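You operate a simulated robot arm through the tools that you are given. There is no shell and no other tool.

You are at the controls of a simulated robot arm. One attempt, no reset.

Task
Put things in order on the top of the wooden table. At the end: the yellow tilt sensor from the top of the wooden table is in the brown dark bowl; the cream number block from the top of the wooden table stands on top of the cream clay weight; the gold brass can stands where the cream number block stood; the teal shock sensor from the top of the wooden table stands where the gold brass can stood; whatever was shut is shut again. Leave all else as you found it, and nothing knocked over.

It is judged by the outcome, as a careful person would: the job done as asked, and still so three seconds after it is handed in. It fails if anything else is knocked over, pushed out of place, dropped, spilled or broken.

Robot
A 6-joint arm with a two-finger parallel gripper, fixed in place. Base frame: the origin is at the foot of the arm, x ahead of it, y to its left, z up; the work surface is at about z = 0. Readings come in m, degrees, newtons and seconds.
With the tool pointing down near the work surface it reaches from about 0.16 to 0.42 m from the base axis. Its first joint turns from -66.0 to 66.0 degrees. Payload 1.57 kg.
The TCP is the grasp point between the finger pads, 0.03 m short of the fingertips. In the tool frame z runs along the fingers and y along their closing line. Largest opening 0.08 m; finger width 0.017, thickness 0.012; the body of the gripper, 0.04 by 0.082 m, starts 0.08 m behind the TCP.
Orientation is that of the tool frame in the base frame, as [roll, pitch, yaw] about the fixed x, y, z axes, in that order (R = Rz(yaw) Ry(pitch) Rx(roll)). With the fingers straight down and closing along the base's y, the tool's x points along the base's -x, its y along +y and its z along -z.

Tools
- The arm moves only by the tool jog_arm. Its argument "commands" is a list that holds one entry, the list of rows, each a list of 7 numbers: the shift along the tool's x, y, z in m, then the turn, a rotation vector about the tool's x, y, z in degrees, then the finger opening in m, from 0 to 0.08. In form: [[[x, y, z, wx, wy, wz, gripper], ...]]. A call has 1 to 20 rows; each row shifts and turns the commanded pose from where the row before left it, along the tool's axes as they then stand. Each row takes 0.2 s and may step no farther than 0.05 m and 8.6 degrees from the row before; otherwise, or with a gripper value out of range, the whole call is refused. Where a pose cannot be reached the arm comes as near as it can. A force on the tool above 40 N (or 10 N above the force at the start of the call, whichever is more), or a blocked arm, ends the call early, and 0.2 s more pass. Each finger travels about 0.153 m/s and halts on what it meets, pressing with about 41 N; the grip force reading is that of the motor and also rises with nothing between the fingers. The clock runs only during rows and for 0.2 s after the last one: add rows that do not move to give the fingers time. It gives the time, the measured TCP pose, the force on the tool (base axes), the opening and the grip force at its end, in the units of the frame above (readings bear some noise), with the torque about the TCP (base axes, N m) and any sound that the robot's microphone picked up.
- Cameras (640 x 400 px; columns grow to the right, rows downward): "scene" is fixed at [0.0467, -0.3361, 0.4053]; the picture's right is [0.80, -0.60, 0.00], its down [-0.44, -0.59, -0.68] and it looks along [0.40, 0.54, -0.74] (base axes); focal length 237 px, centre (320, 200). "wrist" rides on the gripper at [0.072, -0.007, -0.122] in the tool frame; the picture's right is [0.09, 1.00, 0.00], its down [-0.84, 0.08, -0.54] and it looks along [-0.54, 0.05, 0.84] (tool axes); focal length 238 px, centre (320, 200). There is no depth. A picture from a camera that has moved, and an enlarged one, comes with that camera's place and axes in the base frame and with its lens.
- snapshot(camera): a new picture of that camera. The clock stands still meanwhile.
- inspect(camera, box): a new picture of the part [left, top, right, bottom] of that camera's present view, enlarged. The clock stands still meanwhile.
- job_done(): hands the job in; it is judged then, once.

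Nothing tells you positions but the pictures and the camera data. Unless the task says otherwise, let go and move clear before handing in.

The tools are called after "Request:" by a JSON object that holds its "op" and its "data". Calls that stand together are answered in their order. jog_arm: Moves the arm, as the interface text tells. Its arguments: {"type":"object","properties":{"commands":{"type":"array","items":{"type":"array","items":{"type":"array","items":{"type":"number"}}}}},"required":["commands"]} The other tools are called the same way: snapshot (camera) takes a picture; inspect (camera, box) takes an enlarged picture of a part of a camera's view; job_done () hands the job in.

At the start:

```text
t: 0.0
position: [0.2382, -0.1462, 0.2152]
tool_rot: [-179.9, 0.1, -180.0]
force: [0.9, -0.8, -0.4]
wrist_torque: [-0.01, 0.01, -0.01]
grip_width: 0.0798
gripper_force: 0.0
```

scene: 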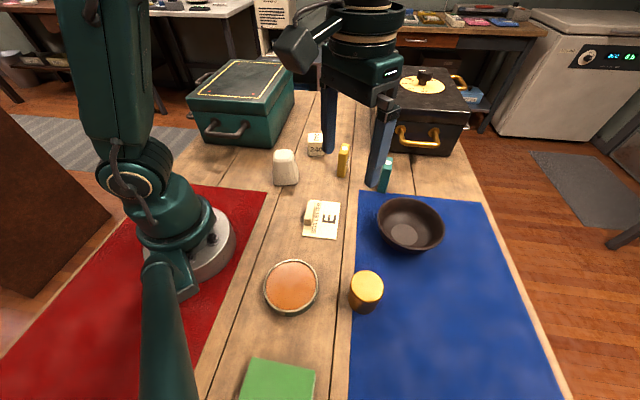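
wrist: 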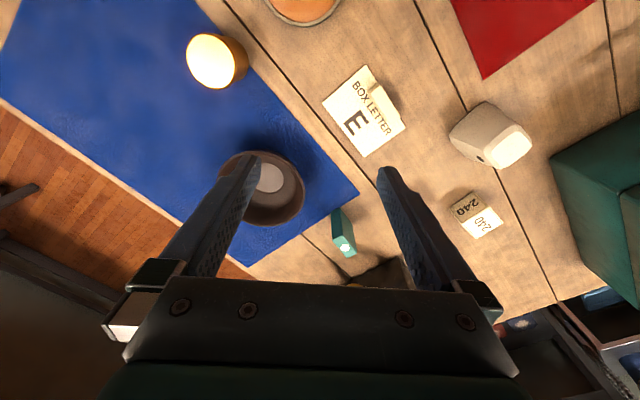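

I see a table with a teal chest, a black chest, a bowl, a gold can, a cream weight, a number block, a yellow sensor and a teal sensor. I'll look closer before planning anything.

Request:
{"op": "inspect", "data": {"camera": "scene", "box": [240, 100, 440, 225]}}

Request:
{"op": "inspect", "data": {"camera": "scene", "box": [240, 180, 480, 330]}}

Request:
{"op": "inspect", "data": {"camera": "scene", "box": [160, 40, 480, 240]}}

Request:
{"op": "inspect", "data": {"camera": "wrist", "box": [320, 50, 640, 250]}}

Request:
{"op": "inspect", "data": {"camera": "wrist", "box": [160, 0, 480, 200]}}

```text
3.20 times, centred on (340, 162) of scene
camera zoom: at [0.0467, -0.3361, 0.4053], right [0.8, -0.6, 0.0], down [-0.44, -0.59, -0.68], along [0.4, 0.54, -0.74], focal length 758 px, centre (256, 320)
```

zoom: 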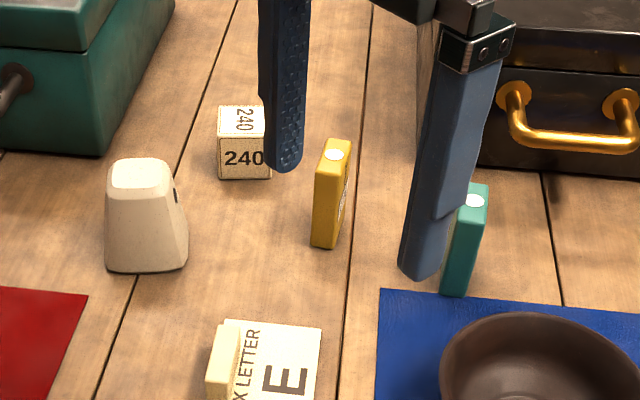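

```text
2.67 times, centred on (360, 255) of scene
camera zoom: at [0.0467, -0.3361, 0.4053], right [0.8, -0.6, 0.0], down [-0.44, -0.59, -0.68], along [0.4, 0.54, -0.74], focal length 632 px, centre (213, 53)
```

zoom: 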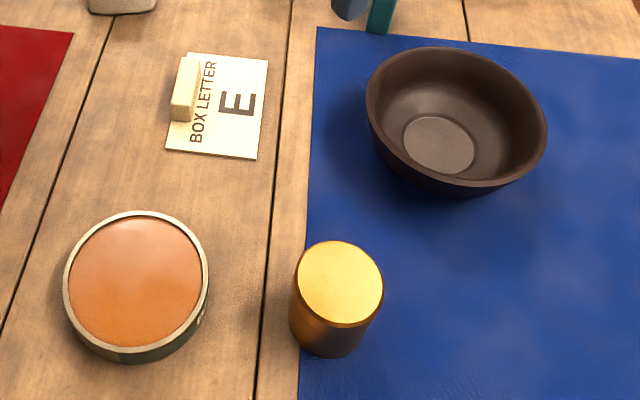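

```text
2.00 times, centred on (320, 140) of scene
camera zoom: at [0.0467, -0.3361, 0.4053], right [0.8, -0.6, 0.0], down [-0.44, -0.59, -0.68], along [0.4, 0.54, -0.74], focal length 474 px, centre (320, 320)
```

zoom: 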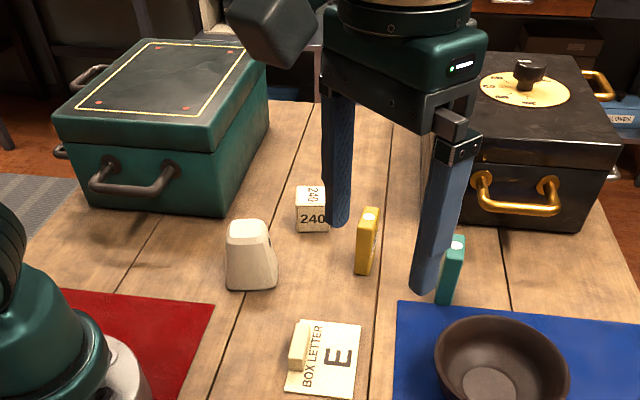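

```text
2.00 times, centred on (480, 150) of wrist
camera zoom: at [0.1669, -0.1531, 0.3361], right [-0.09, 1.0, 0.0], down [0.84, 0.08, 0.54], along [0.54, 0.05, -0.84], focal length 477 px, centre (0, 300)
```

zoom: 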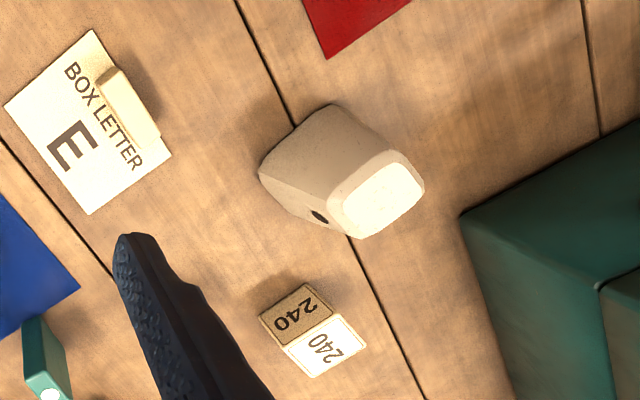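

```text
2.00 times, centred on (320, 100) of wrist
camera zoom: at [0.1669, -0.1531, 0.3361], right [-0.09, 1.0, 0.0], down [0.84, 0.08, 0.54], along [0.54, 0.05, -0.84], focal length 477 px, centre (320, 400)
```

zoom: 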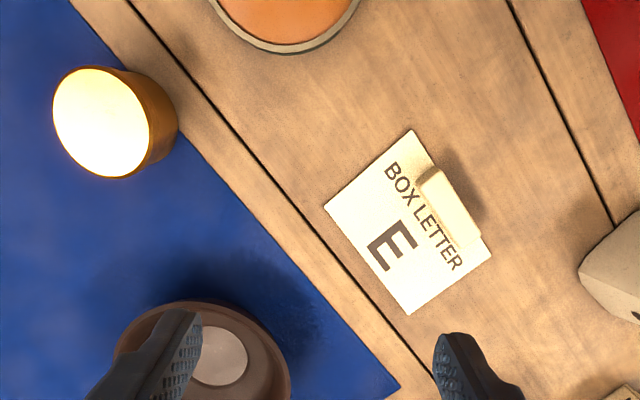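

The block sits near (0.375, 0.12), the weight near (0.245, 0.077), the yellow sensor near (0.37, 0), and the teal one near (0.41, -0.105). I put the bowl near (0.346, -0.223) and the can near (0.191, -0.262). I'll move high over the middle to measure these with the wrist camera.

Request:
{"op": "jog_arm", "data": {"commands": [[[-0.0124, 0.0292, -0.002, 0, 0, 0, 0.08], [-0.0124, 0.0292, -0.002, 0, 0, 0, 0.08], [-0.0124, 0.0292, -0.002, 0, 0, 0, 0.08], [-0.0124, 0.0292, -0.002, 0, 0, 0, 0.08], [-0.0124, 0.0292, -0.002, 0, 0, 0, 0.08], [0, 0, 0, 0, 0, 0, 0.08], [0, 0, 0, 0, 0, 0, 0.08]]]}}

Request:
{"op": "snapshot", "data": {"camera": "wrist"}}

Request:
{"op": "snapshot", "data": {"camera": "scene"}}

```text
t: 1.6
position: [0.3041, -0.0007, 0.2251]
tool_rot: [-180.0, 0.0, -180.0]
force: [0.0, 0.0, -0.1]
wrist_torque: [0.01, -0.04, -0.02]
grip_width: 0.0801
gripper_force: 0.1
```

```text
taken
camera wrist: at [0.232, -0.007, 0.3463], right [-0.09, 1.0, 0.0], down [0.84, 0.08, 0.54], along [0.54, 0.05, -0.84], focal length 238 px, centre (320, 200)
```

wrist: 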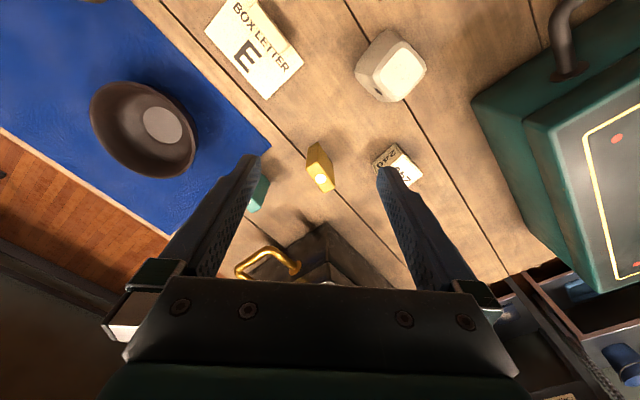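

```text
taken
```

scene: 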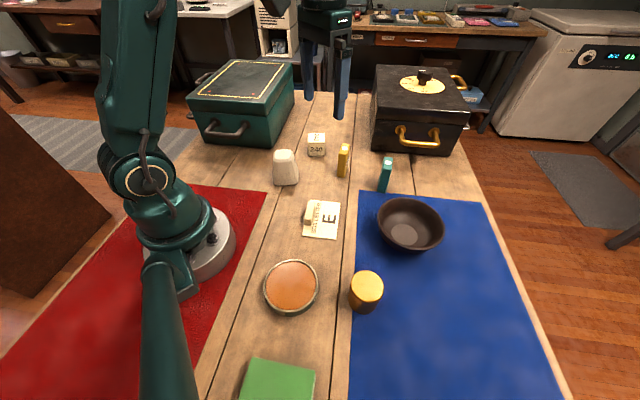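

The view is clear now, with every object unobstructed. I'll zoom in on both cameras to measure them.

Request:
{"op": "inspect", "data": {"camera": "wrist", "box": [280, 130, 360, 210]}}

Request:
{"op": "inspect", "data": {"camera": "wrist", "box": [340, 20, 440, 120]}}

Request:
{"op": "inspect", "data": {"camera": "wrist", "box": [360, 130, 440, 210]}}

Request:
{"op": "inspect", "data": {"camera": "scene", "box": [295, 120, 415, 200]}}

Request:
{"op": "inspect", "data": {"camera": "scene", "box": [255, 120, 335, 200]}}

Request:
{"op": "inspect", "data": {"camera": "scene", "box": [330, 180, 460, 320]}}

```text
5.00 times, centred on (320, 170) of wrist
camera zoom: at [0.232, -0.007, 0.3463], right [-0.09, 1.0, 0.0], down [0.84, 0.08, 0.54], along [0.54, 0.05, -0.84], focal length 1192 px, centre (320, 350)
```

zoom: 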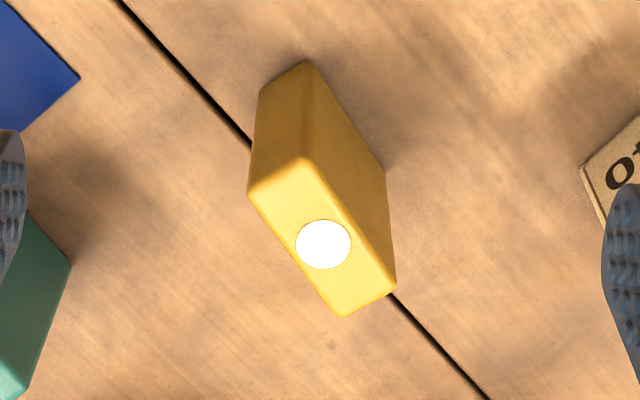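

```text
4.00 times, centred on (390, 70) of wrist
camera zoom: at [0.232, -0.007, 0.3463], right [-0.09, 1.0, 0.0], down [0.84, 0.08, 0.54], along [0.54, 0.05, -0.84], focal length 953 px, centre (40, 720)
```

zoom: 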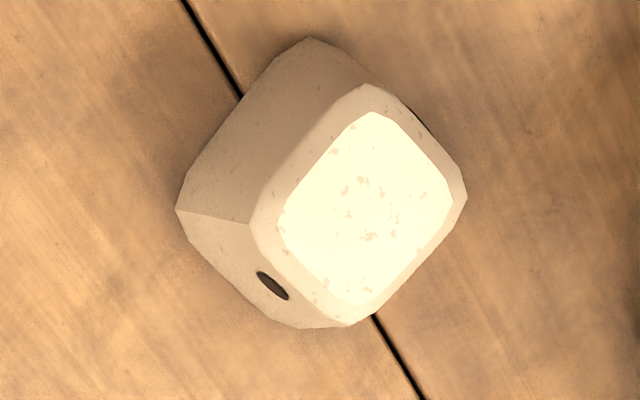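

```text
5.00 times, centred on (400, 170) of wrist
camera zoom: at [0.232, -0.007, 0.3463], right [-0.09, 1.0, 0.0], down [0.84, 0.08, 0.54], along [0.54, 0.05, -0.84], focal length 1192 px, centre (-80, 350)
```

zoom: 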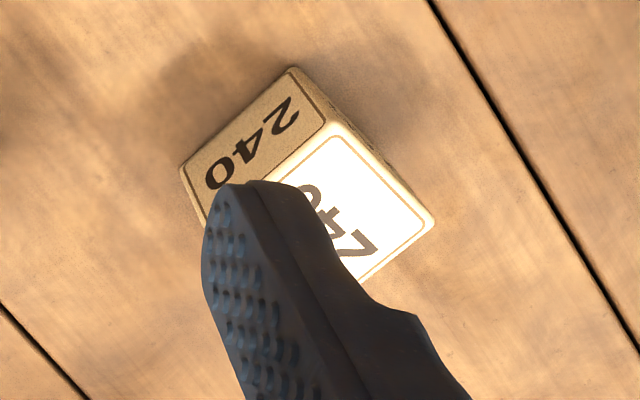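

```text
5.00 times, centred on (355, 160) of scene
camera zoom: at [0.0467, -0.3361, 0.4053], right [0.8, -0.6, 0.0], down [-0.44, -0.59, -0.68], along [0.4, 0.54, -0.74], focal length 1185 px, centre (145, 400)
```

zoom: 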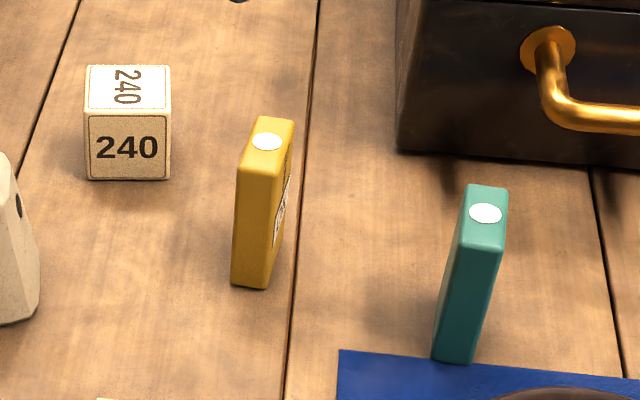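

```text
5.00 times, centred on (295, 160) of scene
camera zoom: at [0.0467, -0.3361, 0.4053], right [0.8, -0.6, 0.0], down [-0.44, -0.59, -0.68], along [0.4, 0.54, -0.74], focal length 1185 px, centre (445, 400)
```

zoom: 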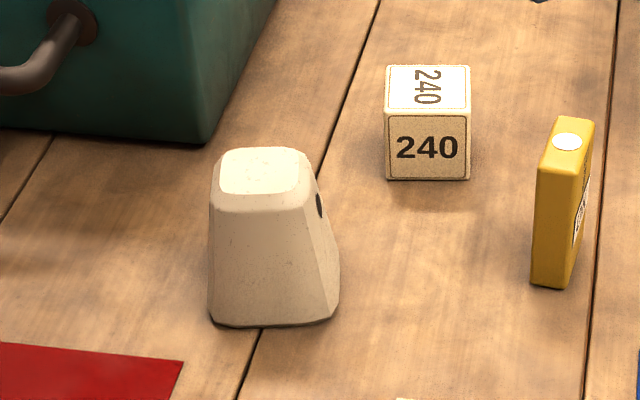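

```text
2.86 times, centred on (395, 250) of scene
camera zoom: at [0.0467, -0.3361, 0.4053], right [0.8, -0.6, 0.0], down [-0.44, -0.59, -0.68], along [0.4, 0.54, -0.74], focal length 677 px, centre (106, 57)
```

zoom: 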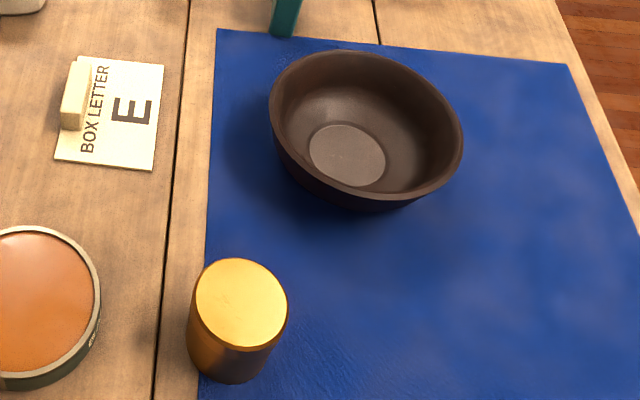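

I measure the yellow sensor at about (0.374, 0.0065), with its long axis near 38.5° and about 0.072 m tall. I'll turn the gripper to match, hover above it and check the alignment.

Request:
{"op": "jog_arm", "data": {"commands": [[[0, 0, 0, 0, 0, -7.7, 0.08], [0, 0, 0, 0, 0, -7.7, 0.08], [0, 0, 0, 0, 0, -7.7, 0.08], [0, 0, 0, 0, 0, -7.7, 0.08], [0, 0, 0, 0, 0, -7.7, 0.08], [-0.0197, -0.0126, 0.02, 0, 0, 0, 0.06], [-0.0197, -0.0126, 0.025, 0, 0, 0, 0.06], [-0.0198, -0.0127, 0.025, 0, 0, 0, 0.06], [0, 0, 0.02, 0, 0, 0, 0.06], [0, 0, 0, 0, 0, 0, 0.06], [0, 0, 0, 0, 0, 0, 0.06]]]}}

Request:
{"op": "snapshot", "data": {"camera": "wrist"}}

Request:
{"op": "snapshot", "data": {"camera": "scene"}}

```text
t: 4.0
position: [0.3705, 0.0071, 0.1349]
tool_rot: [180.0, 0.0, -141.5]
force: [-0.5, -0.8, -0.7]
wrist_torque: [0.01, 0.0, -0.03]
grip_width: 0.0599
gripper_force: 0.1
```

```text
taken
camera wrist: at [0.3193, -0.0428, 0.2559], right [-0.69, 0.72, 0.0], down [0.61, 0.58, 0.54], along [0.39, 0.38, -0.84], focal length 238 px, centre (320, 200)
```

wrist: 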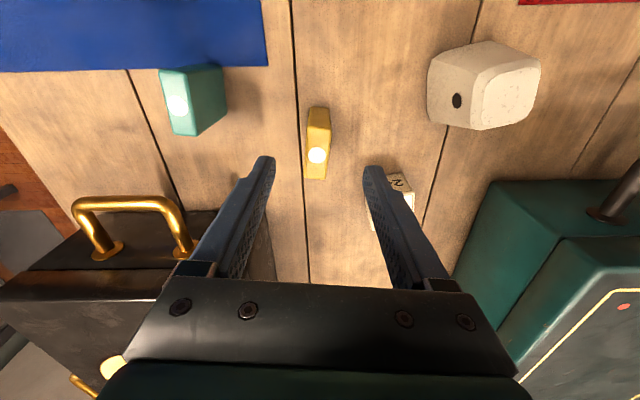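

```text
taken
```

scene: 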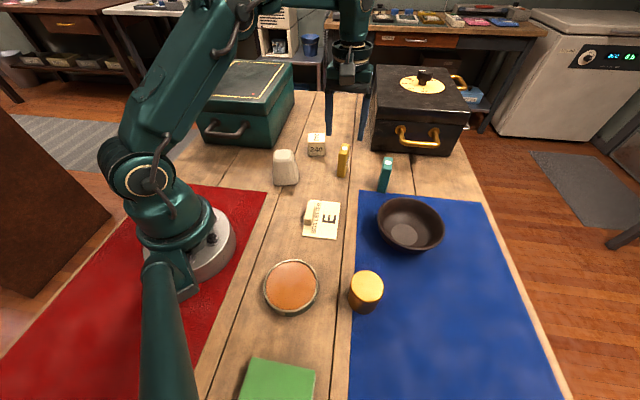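

Request:
{"op": "inspect", "data": {"camera": "wrist", "box": [270, 90, 370, 190]}}

Request:
{"op": "inspect", "data": {"camera": "wrist", "box": [140, 50, 260, 150]}}

Request:
{"op": "inspect", "data": {"camera": "wrist", "box": [410, 20, 560, 150]}}

```text
4.00 times, centred on (320, 140) of wrist
camera zoom: at [0.3193, -0.0428, 0.2559], right [-0.69, 0.72, 0.0], down [0.61, 0.58, 0.54], along [0.39, 0.38, -0.84], focal length 953 px, centre (320, 440)
```

zoom: 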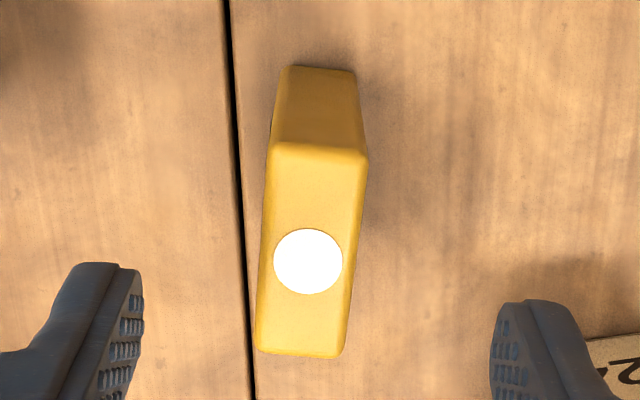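

```text
4.00 times, centred on (200, 100) of wrist
camera zoom: at [0.3193, -0.0428, 0.2559], right [-0.69, 0.72, 0.0], down [0.61, 0.58, 0.54], along [0.39, 0.38, -0.84], focal length 953 px, centre (800, 600)
```

zoom: 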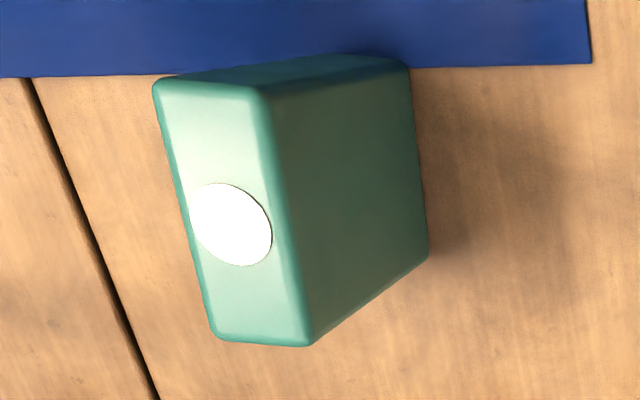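

```text
3.08 times, centred on (485, 85) of wrist
camera zoom: at [0.3193, -0.0428, 0.2559], right [-0.69, 0.72, 0.0], down [0.61, 0.58, 0.54], along [0.39, 0.38, -0.84], focal length 733 px, centre (-188, 554)
```

zoom: 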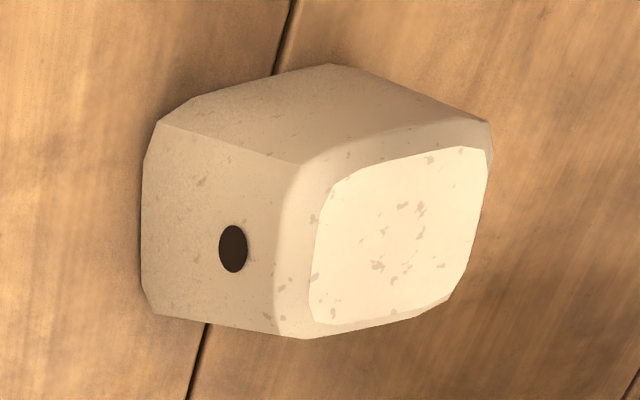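

The sensor sits at about (0.3736, 0.0062) and the gripper lines up to within 3 mm. I'll correct that, go down and grip its upper part.

Request:
{"op": "jog_arm", "data": {"commands": [[[-0.0013, -0.0025, 0.01, 0, 0, 0, 0.06], [0, 0, 0.023, 0, 0, 0, 0.06], [0, 0, 0.023, 0, 0, 0, 0.06], [0, 0, 0.022, 0, 0, 0, 0.06], [0, 0, 0, 0, 0, 0, 0.06], [0, 0, 0, 0, 0, 0, 0.06]]]}}

Request:
{"op": "inspect", "data": {"camera": "wrist", "box": [220, 90, 420, 290]}}

Request:
{"op": "inspect", "data": {"camera": "scene", "box": [295, 80, 415, 200]}}

```text
t: 5.4
position: [0.3734, 0.0039, 0.0568]
tool_rot: [-179.9, 0.0, -141.5]
force: [0.2, 0.3, 0.0]
wrist_torque: [-0.03, -0.01, -0.02]
grip_width: 0.0598
gripper_force: 0.1
```

```text
2.00 times, centred on (320, 190) of wrist
camera zoom: at [0.3221, -0.0459, 0.1778], right [-0.69, 0.72, 0.0], down [0.61, 0.58, 0.54], along [0.39, 0.37, -0.84], focal length 477 px, centre (320, 220)
```

zoom: 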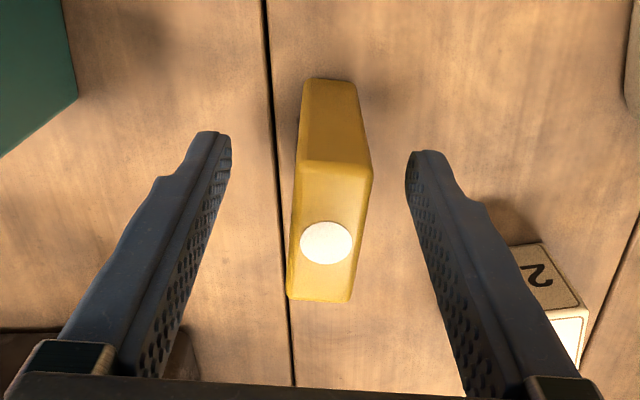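

```text
3.33 times, centred on (355, 140) of scene
camera zoom: at [0.0467, -0.3361, 0.4053], right [0.8, -0.6, 0.0], down [-0.44, -0.59, -0.68], along [0.4, 0.54, -0.74], focal length 790 px, centre (203, 400)
```

zoom: 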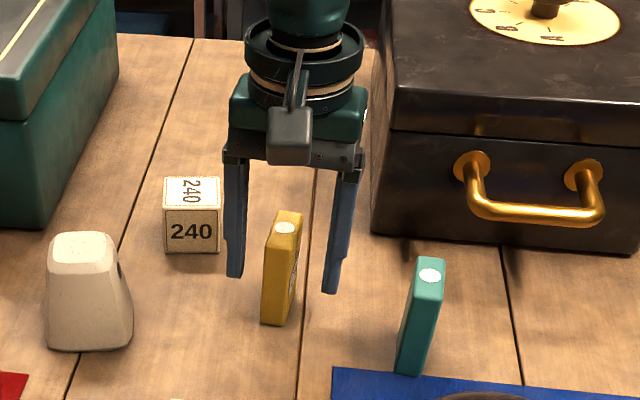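

The yellow sensor is well centred between the fingers. I'll close on it and lift a little to check the hold.

Request:
{"op": "jog_arm", "data": {"commands": [[[0, 0.0012, 0, 0, 0, 0, 0.04], [0, 0, 0, 0, 0, 0, 0.025], [0, 0, 0, 0, 0, 0, 0.01], [0, 0, 0, 0, 0, 0, 0.01], [0, 0, 0, 0, 0, 0, 0.01], [0, 0, -0.01, 0, 0, 0, 0.01], [0, 0, -0.02, 0, 0, 0, 0.01], [0, 0, -0.02, 0, 0, 0, 0.01], [0, 0, 0, 0, 0, 0, 0.01]]]}}

Request:
{"op": "snapshot", "data": {"camera": "scene"}}

Request:
{"op": "snapshot", "data": {"camera": "wrist"}}

```text
t: 7.4
position: [0.3729, 0.006, 0.1051]
tool_rot: [180.0, 0.0, -141.5]
force: [-0.3, 0.1, -1.8]
wrist_torque: [0.01, 0.0, 0.03]
grip_width: 0.0195
gripper_force: 34.0
```

```text
taken
```

scene: 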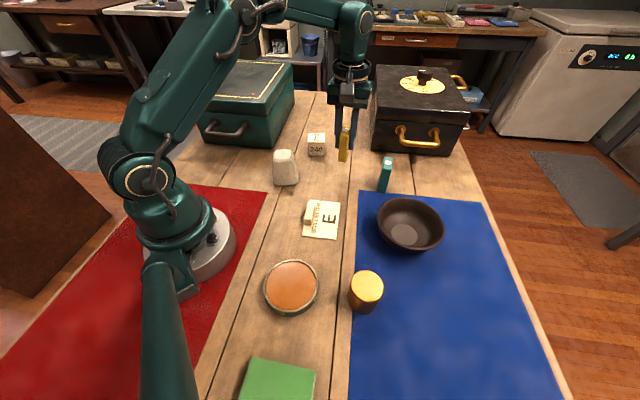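

```text
taken
camera wrist: at [0.321, -0.0439, 0.2269], right [-0.69, 0.72, 0.0], down [0.61, 0.58, 0.54], along [0.39, 0.38, -0.84], focal length 238 px, centre (320, 200)
```

wrist: 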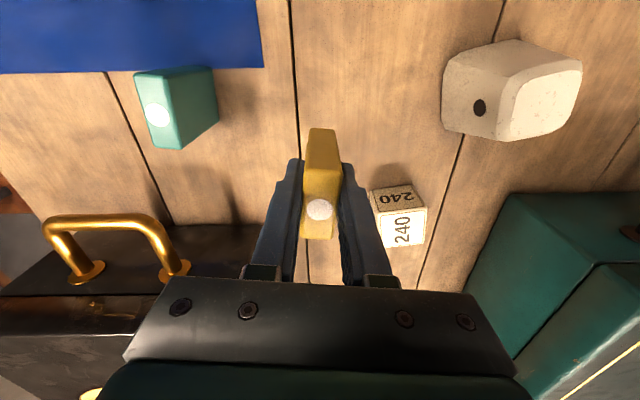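

The sensor is held, 0.0195 m between the pads. I'll raise it and carry it around the teal sensor to above the bowl at about (0.346, -0.2205).

Request:
{"op": "jog_arm", "data": {"commands": [[[0, 0, -0.03, 0, 0, 0, 0.01], [0, 0, -0.03, 0, 0, 0, 0.01], [0.0288, -0.0109, 0, 0, 0, 0, 0.01], [0.0288, -0.0109, 0, 0, 0, 0, 0.01], [0.0288, -0.0109, 0, 0, 0, 0, 0.01], [0.0288, -0.0109, 0, 0, 0, 0, 0.01], [0.0117, -0.0292, 0, 0, 0, 0, 0.01], [0.0117, -0.0292, 0, 0, 0, 0, 0.01], [0.0117, -0.0292, 0, 0, 0, 0, 0.01], [0.0117, -0.0292, 0, 0, 0, 0, 0.01], [0, 0, 0, 0, 0, 0, 0.01], [0, 0, 0, 0, 0, 0, 0.01]]]}}

Request:
{"op": "snapshot", "data": {"camera": "scene"}}

Request:
{"op": "snapshot", "data": {"camera": "wrist"}}

```text
t: 10.0
position: [0.3307, -0.2019, 0.1638]
tool_rot: [-180.0, 0.0, -141.5]
force: [-0.1, -0.7, -1.0]
wrist_torque: [0.03, 0.0, -0.05]
grip_width: 0.0195
gripper_force: 33.0
out of reach, approached as far as the arm can: row 10
```

```text
taken
```

scene: 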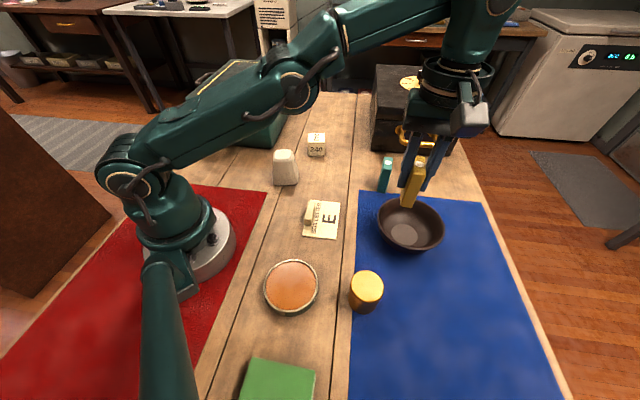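

```text
taken
camera wrist: at [0.2787, -0.2525, 0.285], right [-0.69, 0.72, 0.0], down [0.61, 0.58, 0.54], along [0.39, 0.38, -0.84], focal length 238 px, centre (320, 200)
```

wrist: 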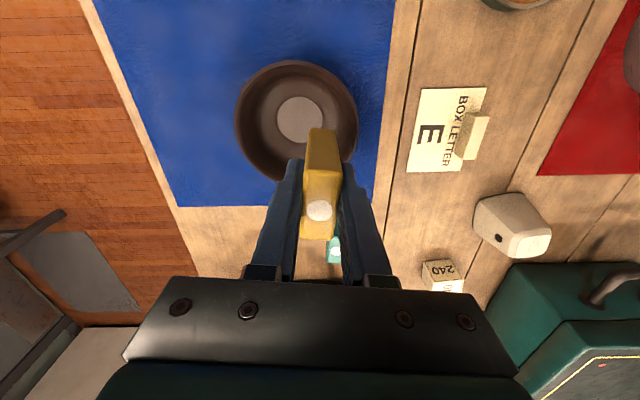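

The arm hit its reach limit at this height (r of about 0.387). I'll come down some first, still above the rim, and then go outward.

Request:
{"op": "jog_arm", "data": {"commands": [[[0, 0, 0.0175, 0, 0, 0, 0.01], [0, 0, 0.0175, 0, 0, 0, 0.01], [0, 0, 0, 0, 0, 0, 0.01], [0, 0, 0, 0, 0, 0, 0.01]]]}}

```text
t: 11.0
position: [0.33, -0.2027, 0.1284]
tool_rot: [-180.0, 0.0, -141.5]
force: [0.4, 0.1, -0.7]
wrist_torque: [0.01, -0.02, 0.02]
grip_width: 0.0192
gripper_force: 33.3
```

Request:
{"op": "jog_arm", "data": {"commands": [[[-0.0003, -0.0117, 0, 0, 0, 0, 0.01], [-0.0002, -0.0117, 0, 0, 0, 0, 0.01], [0, 0, 0, 0, 0, 0, 0.01], [0, 0, 0, 0, 0, 0, 0.01]]]}}

Request:
{"op": "snapshot", "data": {"camera": "wrist"}}

Request:
{"op": "inspect", "data": {"camera": "scene", "box": [350, 120, 480, 260]}}

```text
t: 12.0
position: [0.3383, -0.2127, 0.1288]
tool_rot: [-180.0, 0.0, -141.5]
force: [-0.1, -0.2, -0.4]
wrist_torque: [0.0, 0.0, 0.02]
grip_width: 0.0195
gripper_force: 33.4
out of reach, approached as far as the arm can: row 2
```

```text
taken
camera wrist: at [0.2863, -0.2626, 0.2494], right [-0.69, 0.72, 0.0], down [0.61, 0.58, 0.54], along [0.39, 0.38, -0.84], focal length 238 px, centre (320, 200)
```

wrist: 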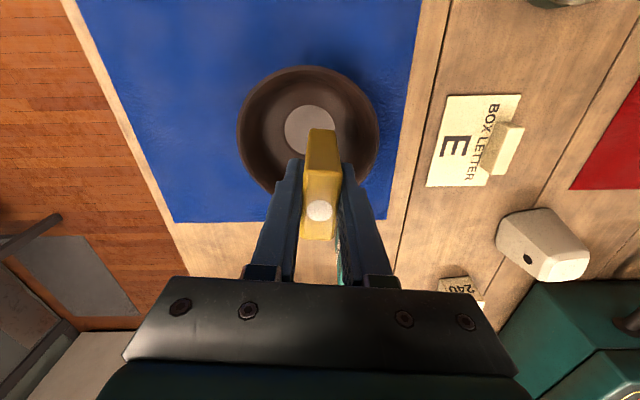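

```text
2.86 times, centred on (415, 190) of scene
camera zoom: at [0.0467, -0.3361, 0.4053], right [0.8, -0.6, 0.0], down [-0.44, -0.59, -0.68], along [0.4, 0.54, -0.74], focal length 677 px, centre (49, 229)
```

zoom: 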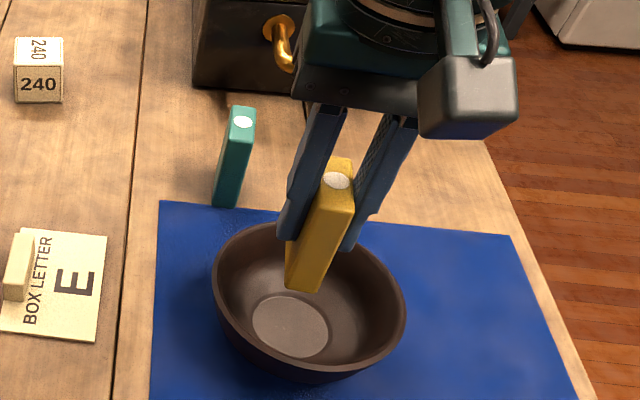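

I'm about 1 cm short of the bowl's centre, and reach grows lower down. I'll lower to just inside the rim, then shift outward to the centre.

Request:
{"op": "jog_arm", "data": {"commands": [[[0, 0, 0.015, 0, 0, 0, 0.01], [0, 0, 0.015, 0, 0, 0, 0.01], [0, -0.0055, 0, 0, 0, 0, 0.01], [0, -0.005, 0, 0, 0, 0, 0.01], [0, 0, 0, 0, 0, 0, 0.01], [0, 0, 0, 0, 0, 0, 0.01]]]}}

Request:
{"op": "snapshot", "data": {"camera": "wrist"}}

Request:
{"op": "inspect", "data": {"camera": "scene", "box": [350, 120, 480, 260]}}

```text
t: 13.4
position: [0.3446, -0.2209, 0.098]
tool_rot: [-180.0, 0.0, -141.5]
force: [0.1, -0.6, -1.7]
wrist_torque: [0.0, -0.03, 0.06]
grip_width: 0.0194
gripper_force: 33.2
```

```text
taken
camera wrist: at [0.2922, -0.2709, 0.2187], right [-0.69, 0.72, 0.0], down [0.61, 0.58, 0.54], along [0.39, 0.37, -0.84], focal length 238 px, centre (320, 200)
```

wrist: 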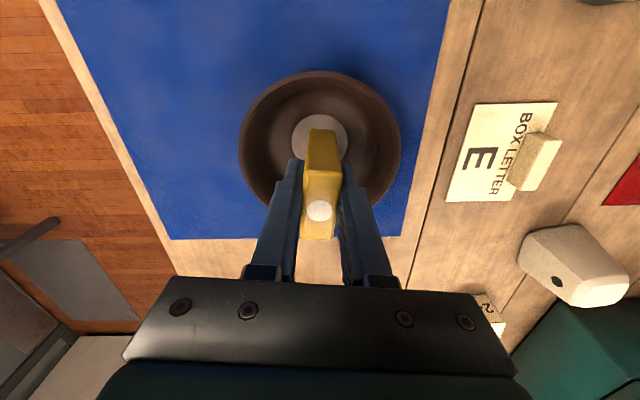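

```text
2.86 times, centred on (415, 190) of scene
camera zoom: at [0.0467, -0.3361, 0.4053], right [0.8, -0.6, 0.0], down [-0.44, -0.59, -0.68], along [0.4, 0.54, -0.74], focal length 677 px, centre (49, 229)
```

zoom: 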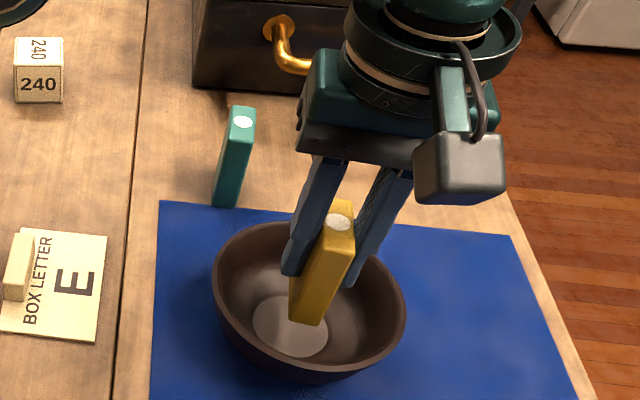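

The sensor is over the middle of the bowl floor. I'll lower it most of the way, then creep down to contact.

Request:
{"op": "jog_arm", "data": {"commands": [[[0, 0, 0.014, 0, 0, 0, 0.01], [0, 0, 0.013, 0, 0, 0, 0.01], [0, 0, 0, 0, 0, 0, 0.01], [0, 0, 0, 0, 0, 0, 0.01]]]}}

Request:
{"op": "inspect", "data": {"camera": "scene", "box": [350, 150, 480, 260]}}

```text
t: 14.4
position: [0.3447, -0.2219, 0.0713]
tool_rot: [-180.0, 0.0, -141.5]
force: [0.4, 0.3, -1.1]
wrist_torque: [0.0, 0.03, 0.0]
grip_width: 0.0194
gripper_force: 33.1
```

```text
3.64 times, centred on (415, 205) of scene
camera zoom: at [0.0467, -0.3361, 0.4053], right [0.8, -0.6, 0.0], down [-0.44, -0.59, -0.68], along [0.4, 0.54, -0.74], focal length 862 px, centre (-26, 182)
```

zoom: 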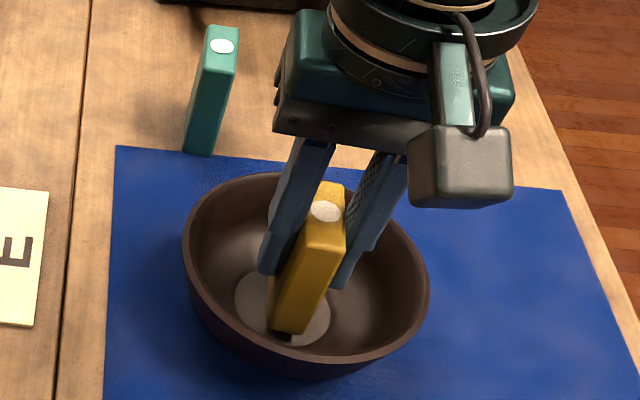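

Request:
{"op": "jog_arm", "data": {"commands": [[[0, 0, 0.003, 0, 0, 0, 0.01], [0, 0, 0.002, 0, 0, 0, 0.01], [0, 0, 0, 0, 0, 0, 0.01]]]}}

```text
t: 15.2
position: [0.3446, -0.2215, 0.0647]
tool_rot: [-180.0, 0.0, -141.5]
force: [-0.4, -0.1, -0.6]
wrist_torque: [-0.03, -0.01, -0.04]
grip_width: 0.0194
gripper_force: 33.6
```

Request:
{"op": "jog_arm", "data": {"commands": [[[0, 0, 0.002, 0, 0, 0, 0.01], [0, 0, 0, 0, 0, 0, 0.01]]]}}

Request:
{"op": "inspect", "data": {"camera": "scene", "box": [370, 170, 460, 260]}}

```text
t: 15.8
position: [0.3455, -0.2216, 0.0624]
tool_rot: [-179.9, 0.1, -141.5]
force: [-0.3, 0.2, -1.8]
wrist_torque: [-0.01, 0.01, -0.01]
grip_width: 0.0196
gripper_force: 33.4
```

```text
4.44 times, centred on (415, 215) of scene
camera zoom: at [0.0467, -0.3361, 0.4053], right [0.8, -0.6, 0.0], down [-0.44, -0.59, -0.68], along [0.4, 0.54, -0.74], focal length 1053 px, centre (-102, 133)
```

zoom: 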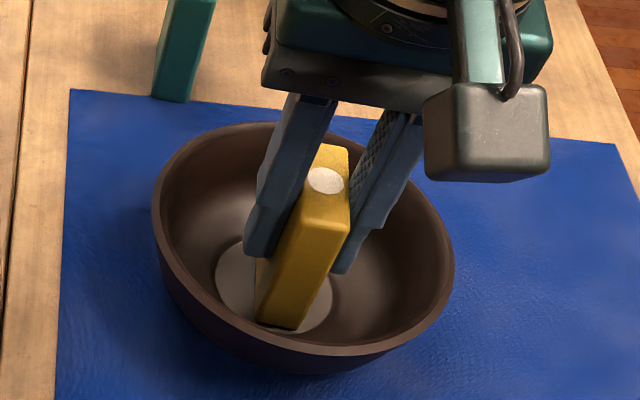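

Request:
{"op": "jog_arm", "data": {"commands": [[[0, 0, 0.002, 0, 0, 0, 0.01], [0, 0, 0, 0, 0, 0, 0.01]]]}}

```text
t: 16.4
position: [0.3467, -0.2211, 0.063]
tool_rot: [-179.8, 0.0, -141.4]
force: [-1.8, 1.9, 20.0]
wrist_torque: [0.11, 0.13, 0.0]
grip_width: 0.0193
gripper_force: 33.2
```

It's in contact with the bowl floor (20 N). I'll ease off slightly, open the fingers gently and look.

Request:
{"op": "jog_arm", "data": {"commands": [[[0, 0, -0.0015, 0, 0, 0, 0.01], [0, 0, 0, 0, 0, 0, 0.01]]]}}

```text
t: 17.0
position: [0.3455, -0.2227, 0.0631]
tool_rot: [179.8, 0.0, -141.5]
force: [0.4, 0.2, 2.2]
wrist_torque: [0.02, -0.1, -0.03]
grip_width: 0.0191
gripper_force: 33.7
```

Request:
{"op": "jog_arm", "data": {"commands": [[[0, 0, 0, 0, 0, 0, 0.025], [0, 0, 0, 0, 0, 0, 0.032], [0, 0, 0, 0, 0, 0, 0.04], [0, 0, 0, 0, 0, 0, 0.04]]]}}

Request:
{"op": "inspect", "data": {"camera": "scene", "box": [370, 170, 460, 260]}}

Request:
{"op": "snapshot", "data": {"camera": "wrist"}}

```text
t: 18.0
position: [0.3461, -0.2218, 0.0637]
tool_rot: [180.0, 0.0, -141.4]
force: [-0.4, -0.4, -0.5]
wrist_torque: [-0.03, -0.01, -0.01]
grip_width: 0.0402
gripper_force: 0.1
```

```text
4.44 times, centred on (415, 215) of scene
camera zoom: at [0.0467, -0.3361, 0.4053], right [0.8, -0.6, 0.0], down [-0.44, -0.59, -0.68], along [0.4, 0.54, -0.74], focal length 1053 px, centre (-102, 133)
```

zoom: 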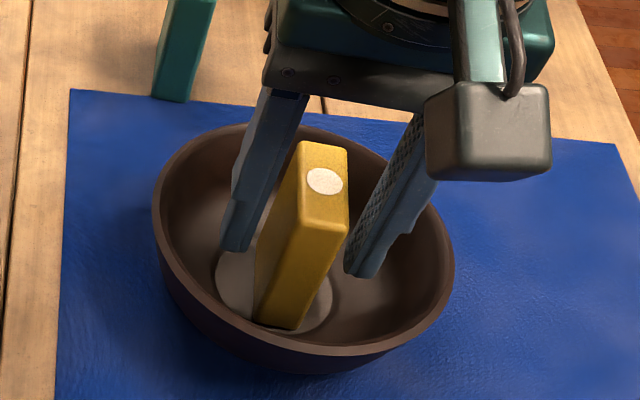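

```text
taken
camera wrist: at [0.2937, -0.2719, 0.1854], right [-0.69, 0.72, 0.0], down [0.61, 0.58, 0.54], along [0.39, 0.37, -0.84], focal length 238 px, centre (320, 200)
```

wrist: 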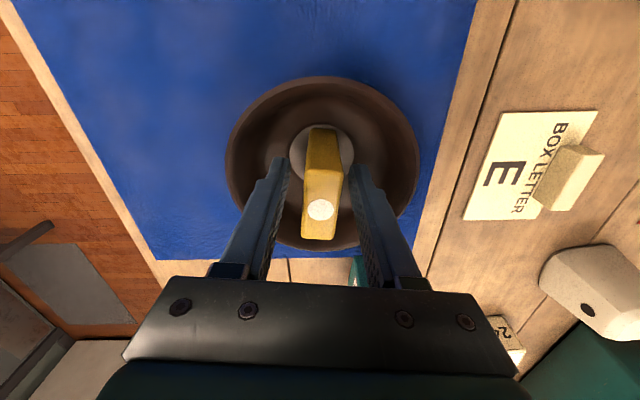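

The yellow sensor stands upright in the bowl. I'll withdraw upward, opening more and drifting inward only once I'm above the rim.

Request:
{"op": "jog_arm", "data": {"commands": [[[0, 0, -0.01, 0, 0, 0, 0.04], [0, 0, -0.012, 0, 0, 0, 0.04], [0, 0, 0, 0, 0, 0, 0.055], [0, 0, 0, 0, 0, 0, 0.068], [0.0008, 0.0025, -0.01, 0, 0, 0, 0.07], [0.001, 0.003, -0.01, 0, 0, 0, 0.07], [0.001, 0.003, -0.01, 0, 0, 0, 0.07], [0, 0, 0, 0, 0, 0, 0.07]]]}}

Request:
{"op": "inspect", "data": {"camera": "scene", "box": [350, 130, 480, 260]}}

```text
t: 19.8
position: [0.3396, -0.2178, 0.1166]
tool_rot: [-179.9, 0.1, -141.4]
force: [-1.1, 0.5, 0.2]
wrist_torque: [0.01, 0.05, -0.01]
grip_width: 0.0701
gripper_force: 0.1
```

```text
3.08 times, centred on (415, 195) of scene
camera zoom: at [0.0467, -0.3361, 0.4053], right [0.8, -0.6, 0.0], down [-0.44, -0.59, -0.68], along [0.4, 0.54, -0.74], focal length 729 px, centre (28, 215)
```

zoom: 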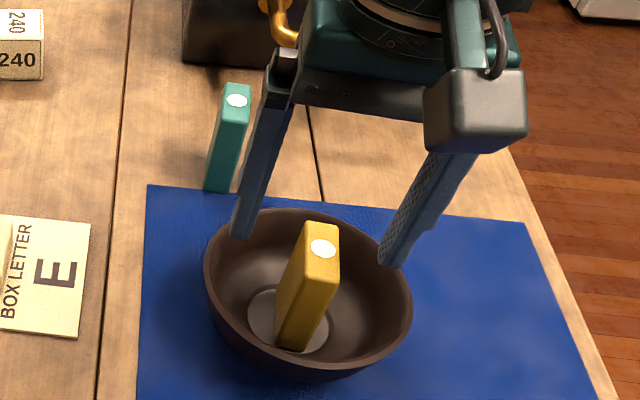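

Request:
{"op": "jog_arm", "data": {"commands": [[[0.0015, 0.0095, -0.012, 0, 0, 0, 0.07], [0.002, 0.012, -0.012, 0, 0, 0, 0.07], [0.002, 0.012, -0.012, 0, 0, 0, 0.07], [0.001, 0.008, -0.01, 0, 0, 0, 0.07], [0, 0, 0, 0, 0, -6.6, 0.07], [0, 0, 0, 0, 0, -6.6, 0.07], [-0.0312, 0.0228, 0, 0, 0, 0, 0.08], [-0.0312, 0.0228, 0, 0, 0, 0, 0.08], [-0.0312, 0.0228, 0, 0, 0, 0, 0.08], [-0.0312, 0.0228, 0, 0, 0, 0, 0.08], [-0.0312, 0.0228, 0, 0, 0, 0, 0.08], [-0.0312, 0.0228, 0, 0, 0, 0, 0.08], [-0.0312, 0.0228, 0, 0, 0, 0, 0.08], [0, 0, 0, 0, 0, 0, 0.08], [0, 0, 0, 0, 0, 0, 0.08]]]}}

Request:
{"op": "snapshot", "data": {"camera": "wrist"}}

Request:
{"op": "snapshot", "data": {"camera": "scene"}}

```text
t: 23.0
position: [0.3173, 0.0816, 0.162]
tool_rot: [180.0, -0.1, -128.2]
force: [0.0, 0.4, 0.5]
wrist_torque: [-0.02, 0.01, 0.02]
grip_width: 0.0801
gripper_force: 0.0
```

```text
taken
camera wrist: at [0.2775, 0.0207, 0.2827], right [-0.84, 0.55, 0.0], down [0.46, 0.7, 0.54], along [0.3, 0.45, -0.84], focal length 238 px, centre (320, 200)
```

wrist: 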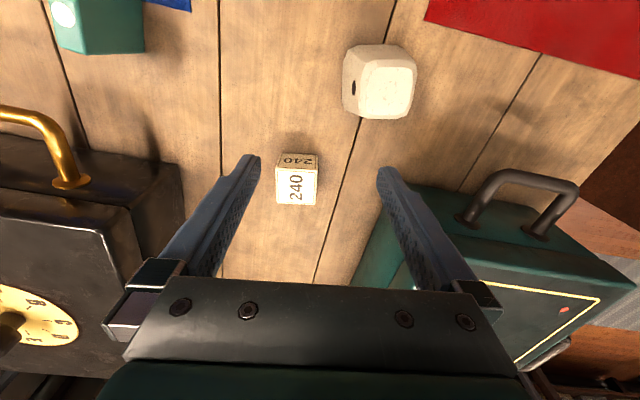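

```text
taken
```

scene: 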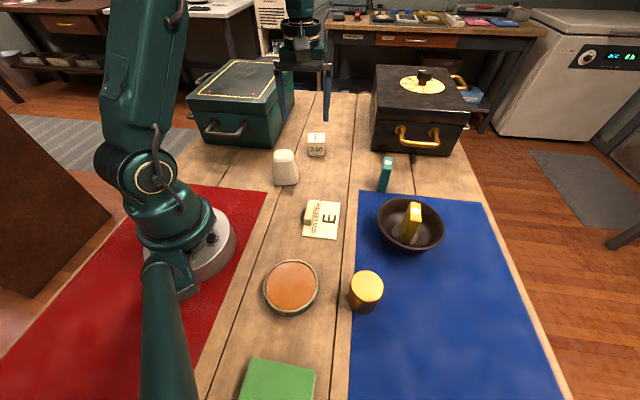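

I have a good view of the block and the weight, so I'll measure both here.

Request:
{"op": "inspect", "data": {"camera": "wrist", "box": [255, 140, 345, 220]}}

Request:
{"op": "inspect", "data": {"camera": "wrist", "box": [330, 30, 430, 130]}}

```text
5.00 times, centred on (300, 180) of wrist
camera zoom: at [0.2775, 0.0207, 0.2827], right [-0.84, 0.55, 0.0], down [0.46, 0.7, 0.54], along [0.3, 0.45, -0.84], focal length 1192 px, centre (420, 300)
```

zoom: 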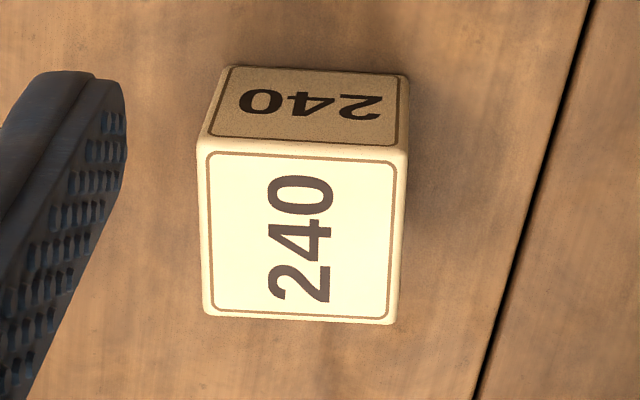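

```text
4.00 times, centred on (380, 80) of wrist
camera zoom: at [0.2775, 0.0207, 0.2827], right [-0.84, 0.55, 0.0], down [0.46, 0.7, 0.54], along [0.3, 0.45, -0.84], focal length 953 px, centre (80, 680)
```

zoom: 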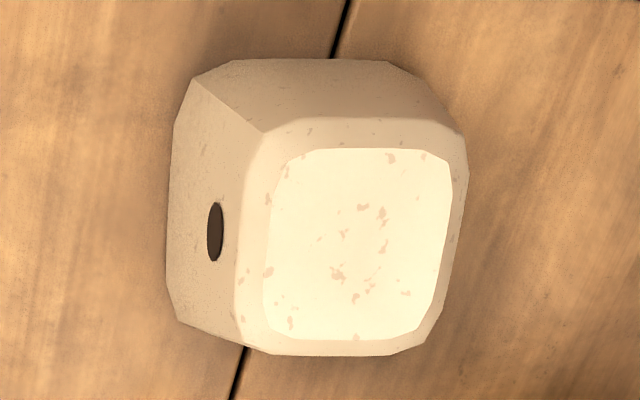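

The block centre is at (0.375, 0.120), turned about 53°, and the weight's top is centred at (0.247, 0.077). I'll go over the block with the fingertips still above it and verify.

Request:
{"op": "jog_arm", "data": {"commands": [[[0, 0, 0, 0, 0, -1.2, 0.08], [-0.0219, -0.0077, 0.0207, 0, 0, 0, 0.08], [-0.0219, -0.0077, 0.0207, 0, 0, 0, 0.08], [-0.0218, -0.0077, 0.0206, 0, 0, 0, 0.08], [0, 0, 0, 0, 0, 0, 0.08], [0, 0, 0, 0, 0, 0, 0.08]]]}}

Request:
{"op": "snapshot", "data": {"camera": "wrist"}}

Request:
{"op": "inspect", "data": {"camera": "wrist", "box": [230, 90, 410, 270]}}

```text
t: 24.4
position: [0.373, 0.121, 0.0983]
tool_rot: [-180.0, 0.0, -127.2]
force: [-0.2, 0.8, -0.2]
wrist_torque: [-0.01, -0.04, -0.01]
grip_width: 0.0798
gripper_force: 0.1
```

```text
taken
camera wrist: at [0.3358, 0.0596, 0.2204], right [-0.85, 0.53, 0.0], down [0.44, 0.71, 0.54], along [0.29, 0.46, -0.84], focal length 238 px, centre (320, 200)
```

wrist: 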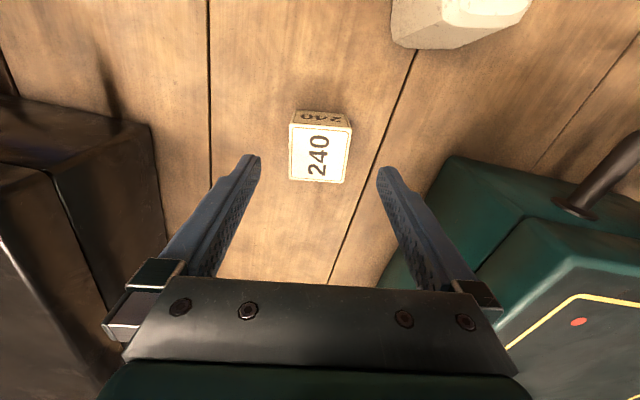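

```text
2.22 times, centred on (320, 180) of wrist
camera zoom: at [0.3358, 0.0596, 0.2204], right [-0.85, 0.53, 0.0], down [0.44, 0.71, 0.54], along [0.29, 0.46, -0.84], focal length 530 px, centre (320, 244)
```

zoom: 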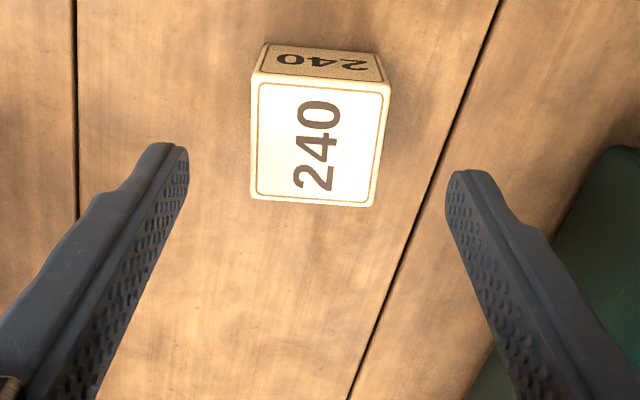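

It lines up within about 3 mm. I'll correct that and lower to grip height with the fingertips about 7 mm above the table.

Request:
{"op": "jog_arm", "data": {"commands": [[[0.0018, -0.002, 0.015, 0, 0, 0, 0.08], [0, 0, 0.02, 0, 0, 0, 0.08], [0, 0, 0.016, 0, 0, 0, 0.08], [0, 0, 0.01, 0, 0, 0, 0.08], [0, 0, 0, 0, 0, 0, 0.08], [0, 0, 0, 0, 0, 0, 0.08]]]}}

Request:
{"op": "inspect", "data": {"camera": "wrist", "box": [230, 90, 410, 270]}}

Request:
{"op": "inspect", "data": {"camera": "scene", "box": [260, 80, 380, 200]}}

```text
t: 25.8
position: [0.3745, 0.1156, 0.0391]
tool_rot: [-180.0, 0.1, -127.1]
force: [1.0, 0.0, 1.1]
wrist_torque: [0.0, 0.01, -0.03]
grip_width: 0.0798
gripper_force: 0.0
```

```text
2.22 times, centred on (320, 180) of wrist
camera zoom: at [0.3372, 0.055, 0.1602], right [-0.85, 0.53, 0.0], down [0.44, 0.71, 0.54], along [0.29, 0.46, -0.84], focal length 530 px, centre (320, 244)
```

zoom: 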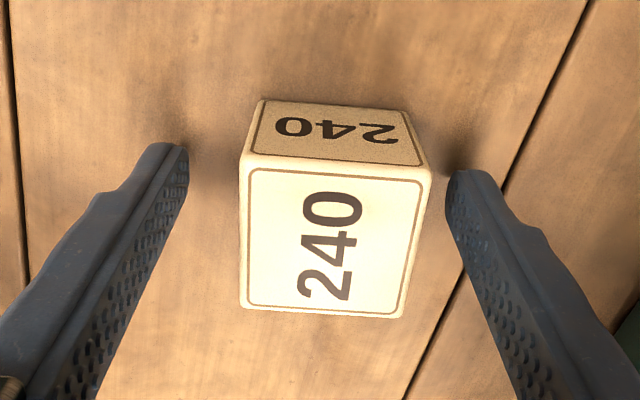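

```text
3.33 times, centred on (320, 140) of scene
camera zoom: at [0.0467, -0.3361, 0.4053], right [0.8, -0.6, 0.0], down [-0.44, -0.59, -0.68], along [0.4, 0.54, -0.74], focal length 790 px, centre (320, 400)
```

zoom: 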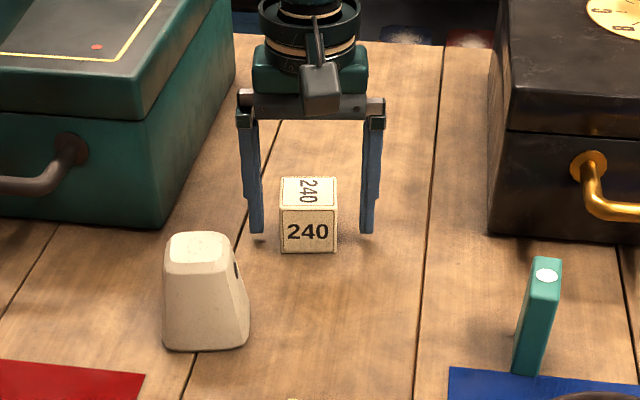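

Centred to about 2 mm. I'll trim, close on the block and lift.

Request:
{"op": "jog_arm", "data": {"commands": [[[0, 0.0018, 0.002, 0, 0, 0, 0.08], [0, 0, 0, 0, 0, 0, 0.06], [0, 0, 0, 0, 0, 0, 0.05], [0, 0, 0, 0, 0, 0, 0.04], [0, 0, 0, 0, 0, 0, 0.035], [0, 0, 0, 0, 0, 0, 0.035]]]}}

Request:
{"op": "inspect", "data": {"camera": "wrist", "box": [230, 90, 410, 270]}}

```text
t: 27.2
position: [0.3733, 0.118, 0.0368]
tool_rot: [-180.0, 0.0, -127.2]
force: [-0.1, 0.2, 0.4]
wrist_torque: [-0.01, 0.01, -0.04]
grip_width: 0.0462
gripper_force: 41.2
```

```text
2.22 times, centred on (320, 180) of wrist
camera zoom: at [0.3354, 0.0571, 0.158], right [-0.85, 0.53, 0.0], down [0.44, 0.71, 0.54], along [0.29, 0.46, -0.84], focal length 530 px, centre (320, 244)
```

zoom: 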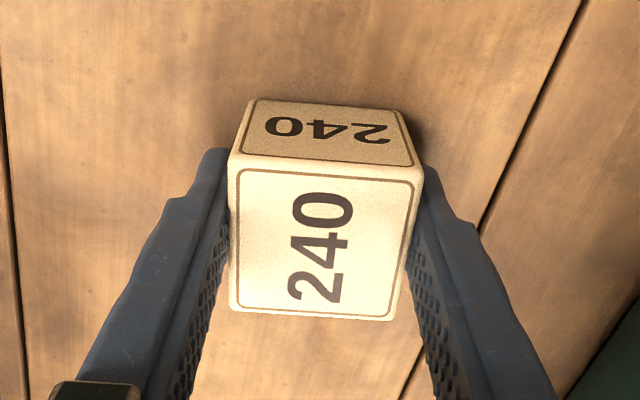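

The block is gripped. I'll lift it clear and carry it over the weight at (0.247, 0.077).

Request:
{"op": "jog_arm", "data": {"commands": [[[0, 0, -0.01, 0, 0, 0, 0.035], [0, 0, -0.02, 0, 0, 0, 0.035], [0, 0, -0.03, 0, 0, 0, 0.035], [0, 0, -0.04, 0, 0, 0, 0.035], [0.0273, 0.019, 0, 0, 0, 0, 0.035], [0.0273, 0.019, 0, 0, 0, 0, 0.035], [0.0273, 0.019, 0, 0, 0, 0, 0.035], [0.0273, 0.019, 0, 0, 0, 0, 0.035], [0, 0, 0, 0, 0, 0, 0.035], [0, 0, 0, 0, 0, 0, 0.035]]]}}

Request:
{"op": "snapshot", "data": {"camera": "wrist"}}

Request:
{"op": "inspect", "data": {"camera": "scene", "box": [220, 60, 360, 200]}}

```text
t: 29.4
position: [0.2479, 0.0755, 0.1355]
tool_rot: [180.0, -0.1, -127.0]
force: [-0.5, -0.3, -0.8]
wrist_torque: [0.0, 0.02, 0.01]
grip_width: 0.046
gripper_force: 42.0
```

```text
taken
camera wrist: at [0.2093, 0.015, 0.2571], right [-0.85, 0.53, 0.0], down [0.44, 0.71, 0.54], along [0.29, 0.46, -0.84], focal length 238 px, centre (320, 200)
```

wrist: 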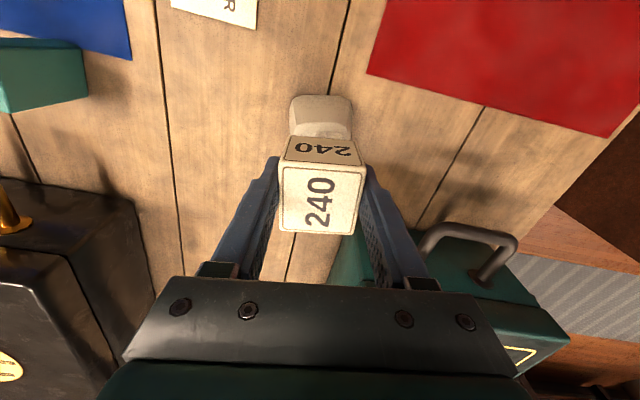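

```text
2.86 times, centred on (290, 130) of scene
camera zoom: at [0.0467, -0.3361, 0.4053], right [0.8, -0.6, 0.0], down [-0.44, -0.59, -0.68], along [0.4, 0.54, -0.74], focal length 677 px, centre (406, 400)
```

zoom: 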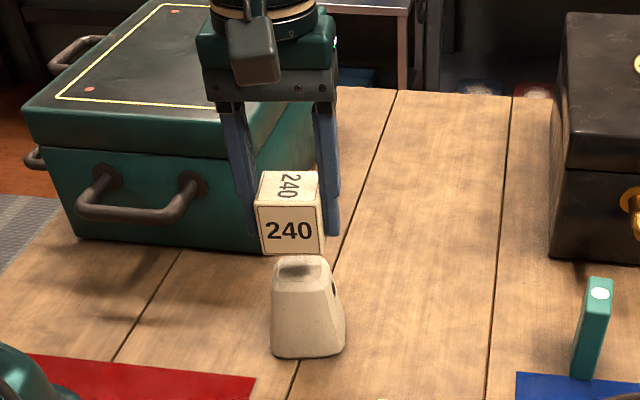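

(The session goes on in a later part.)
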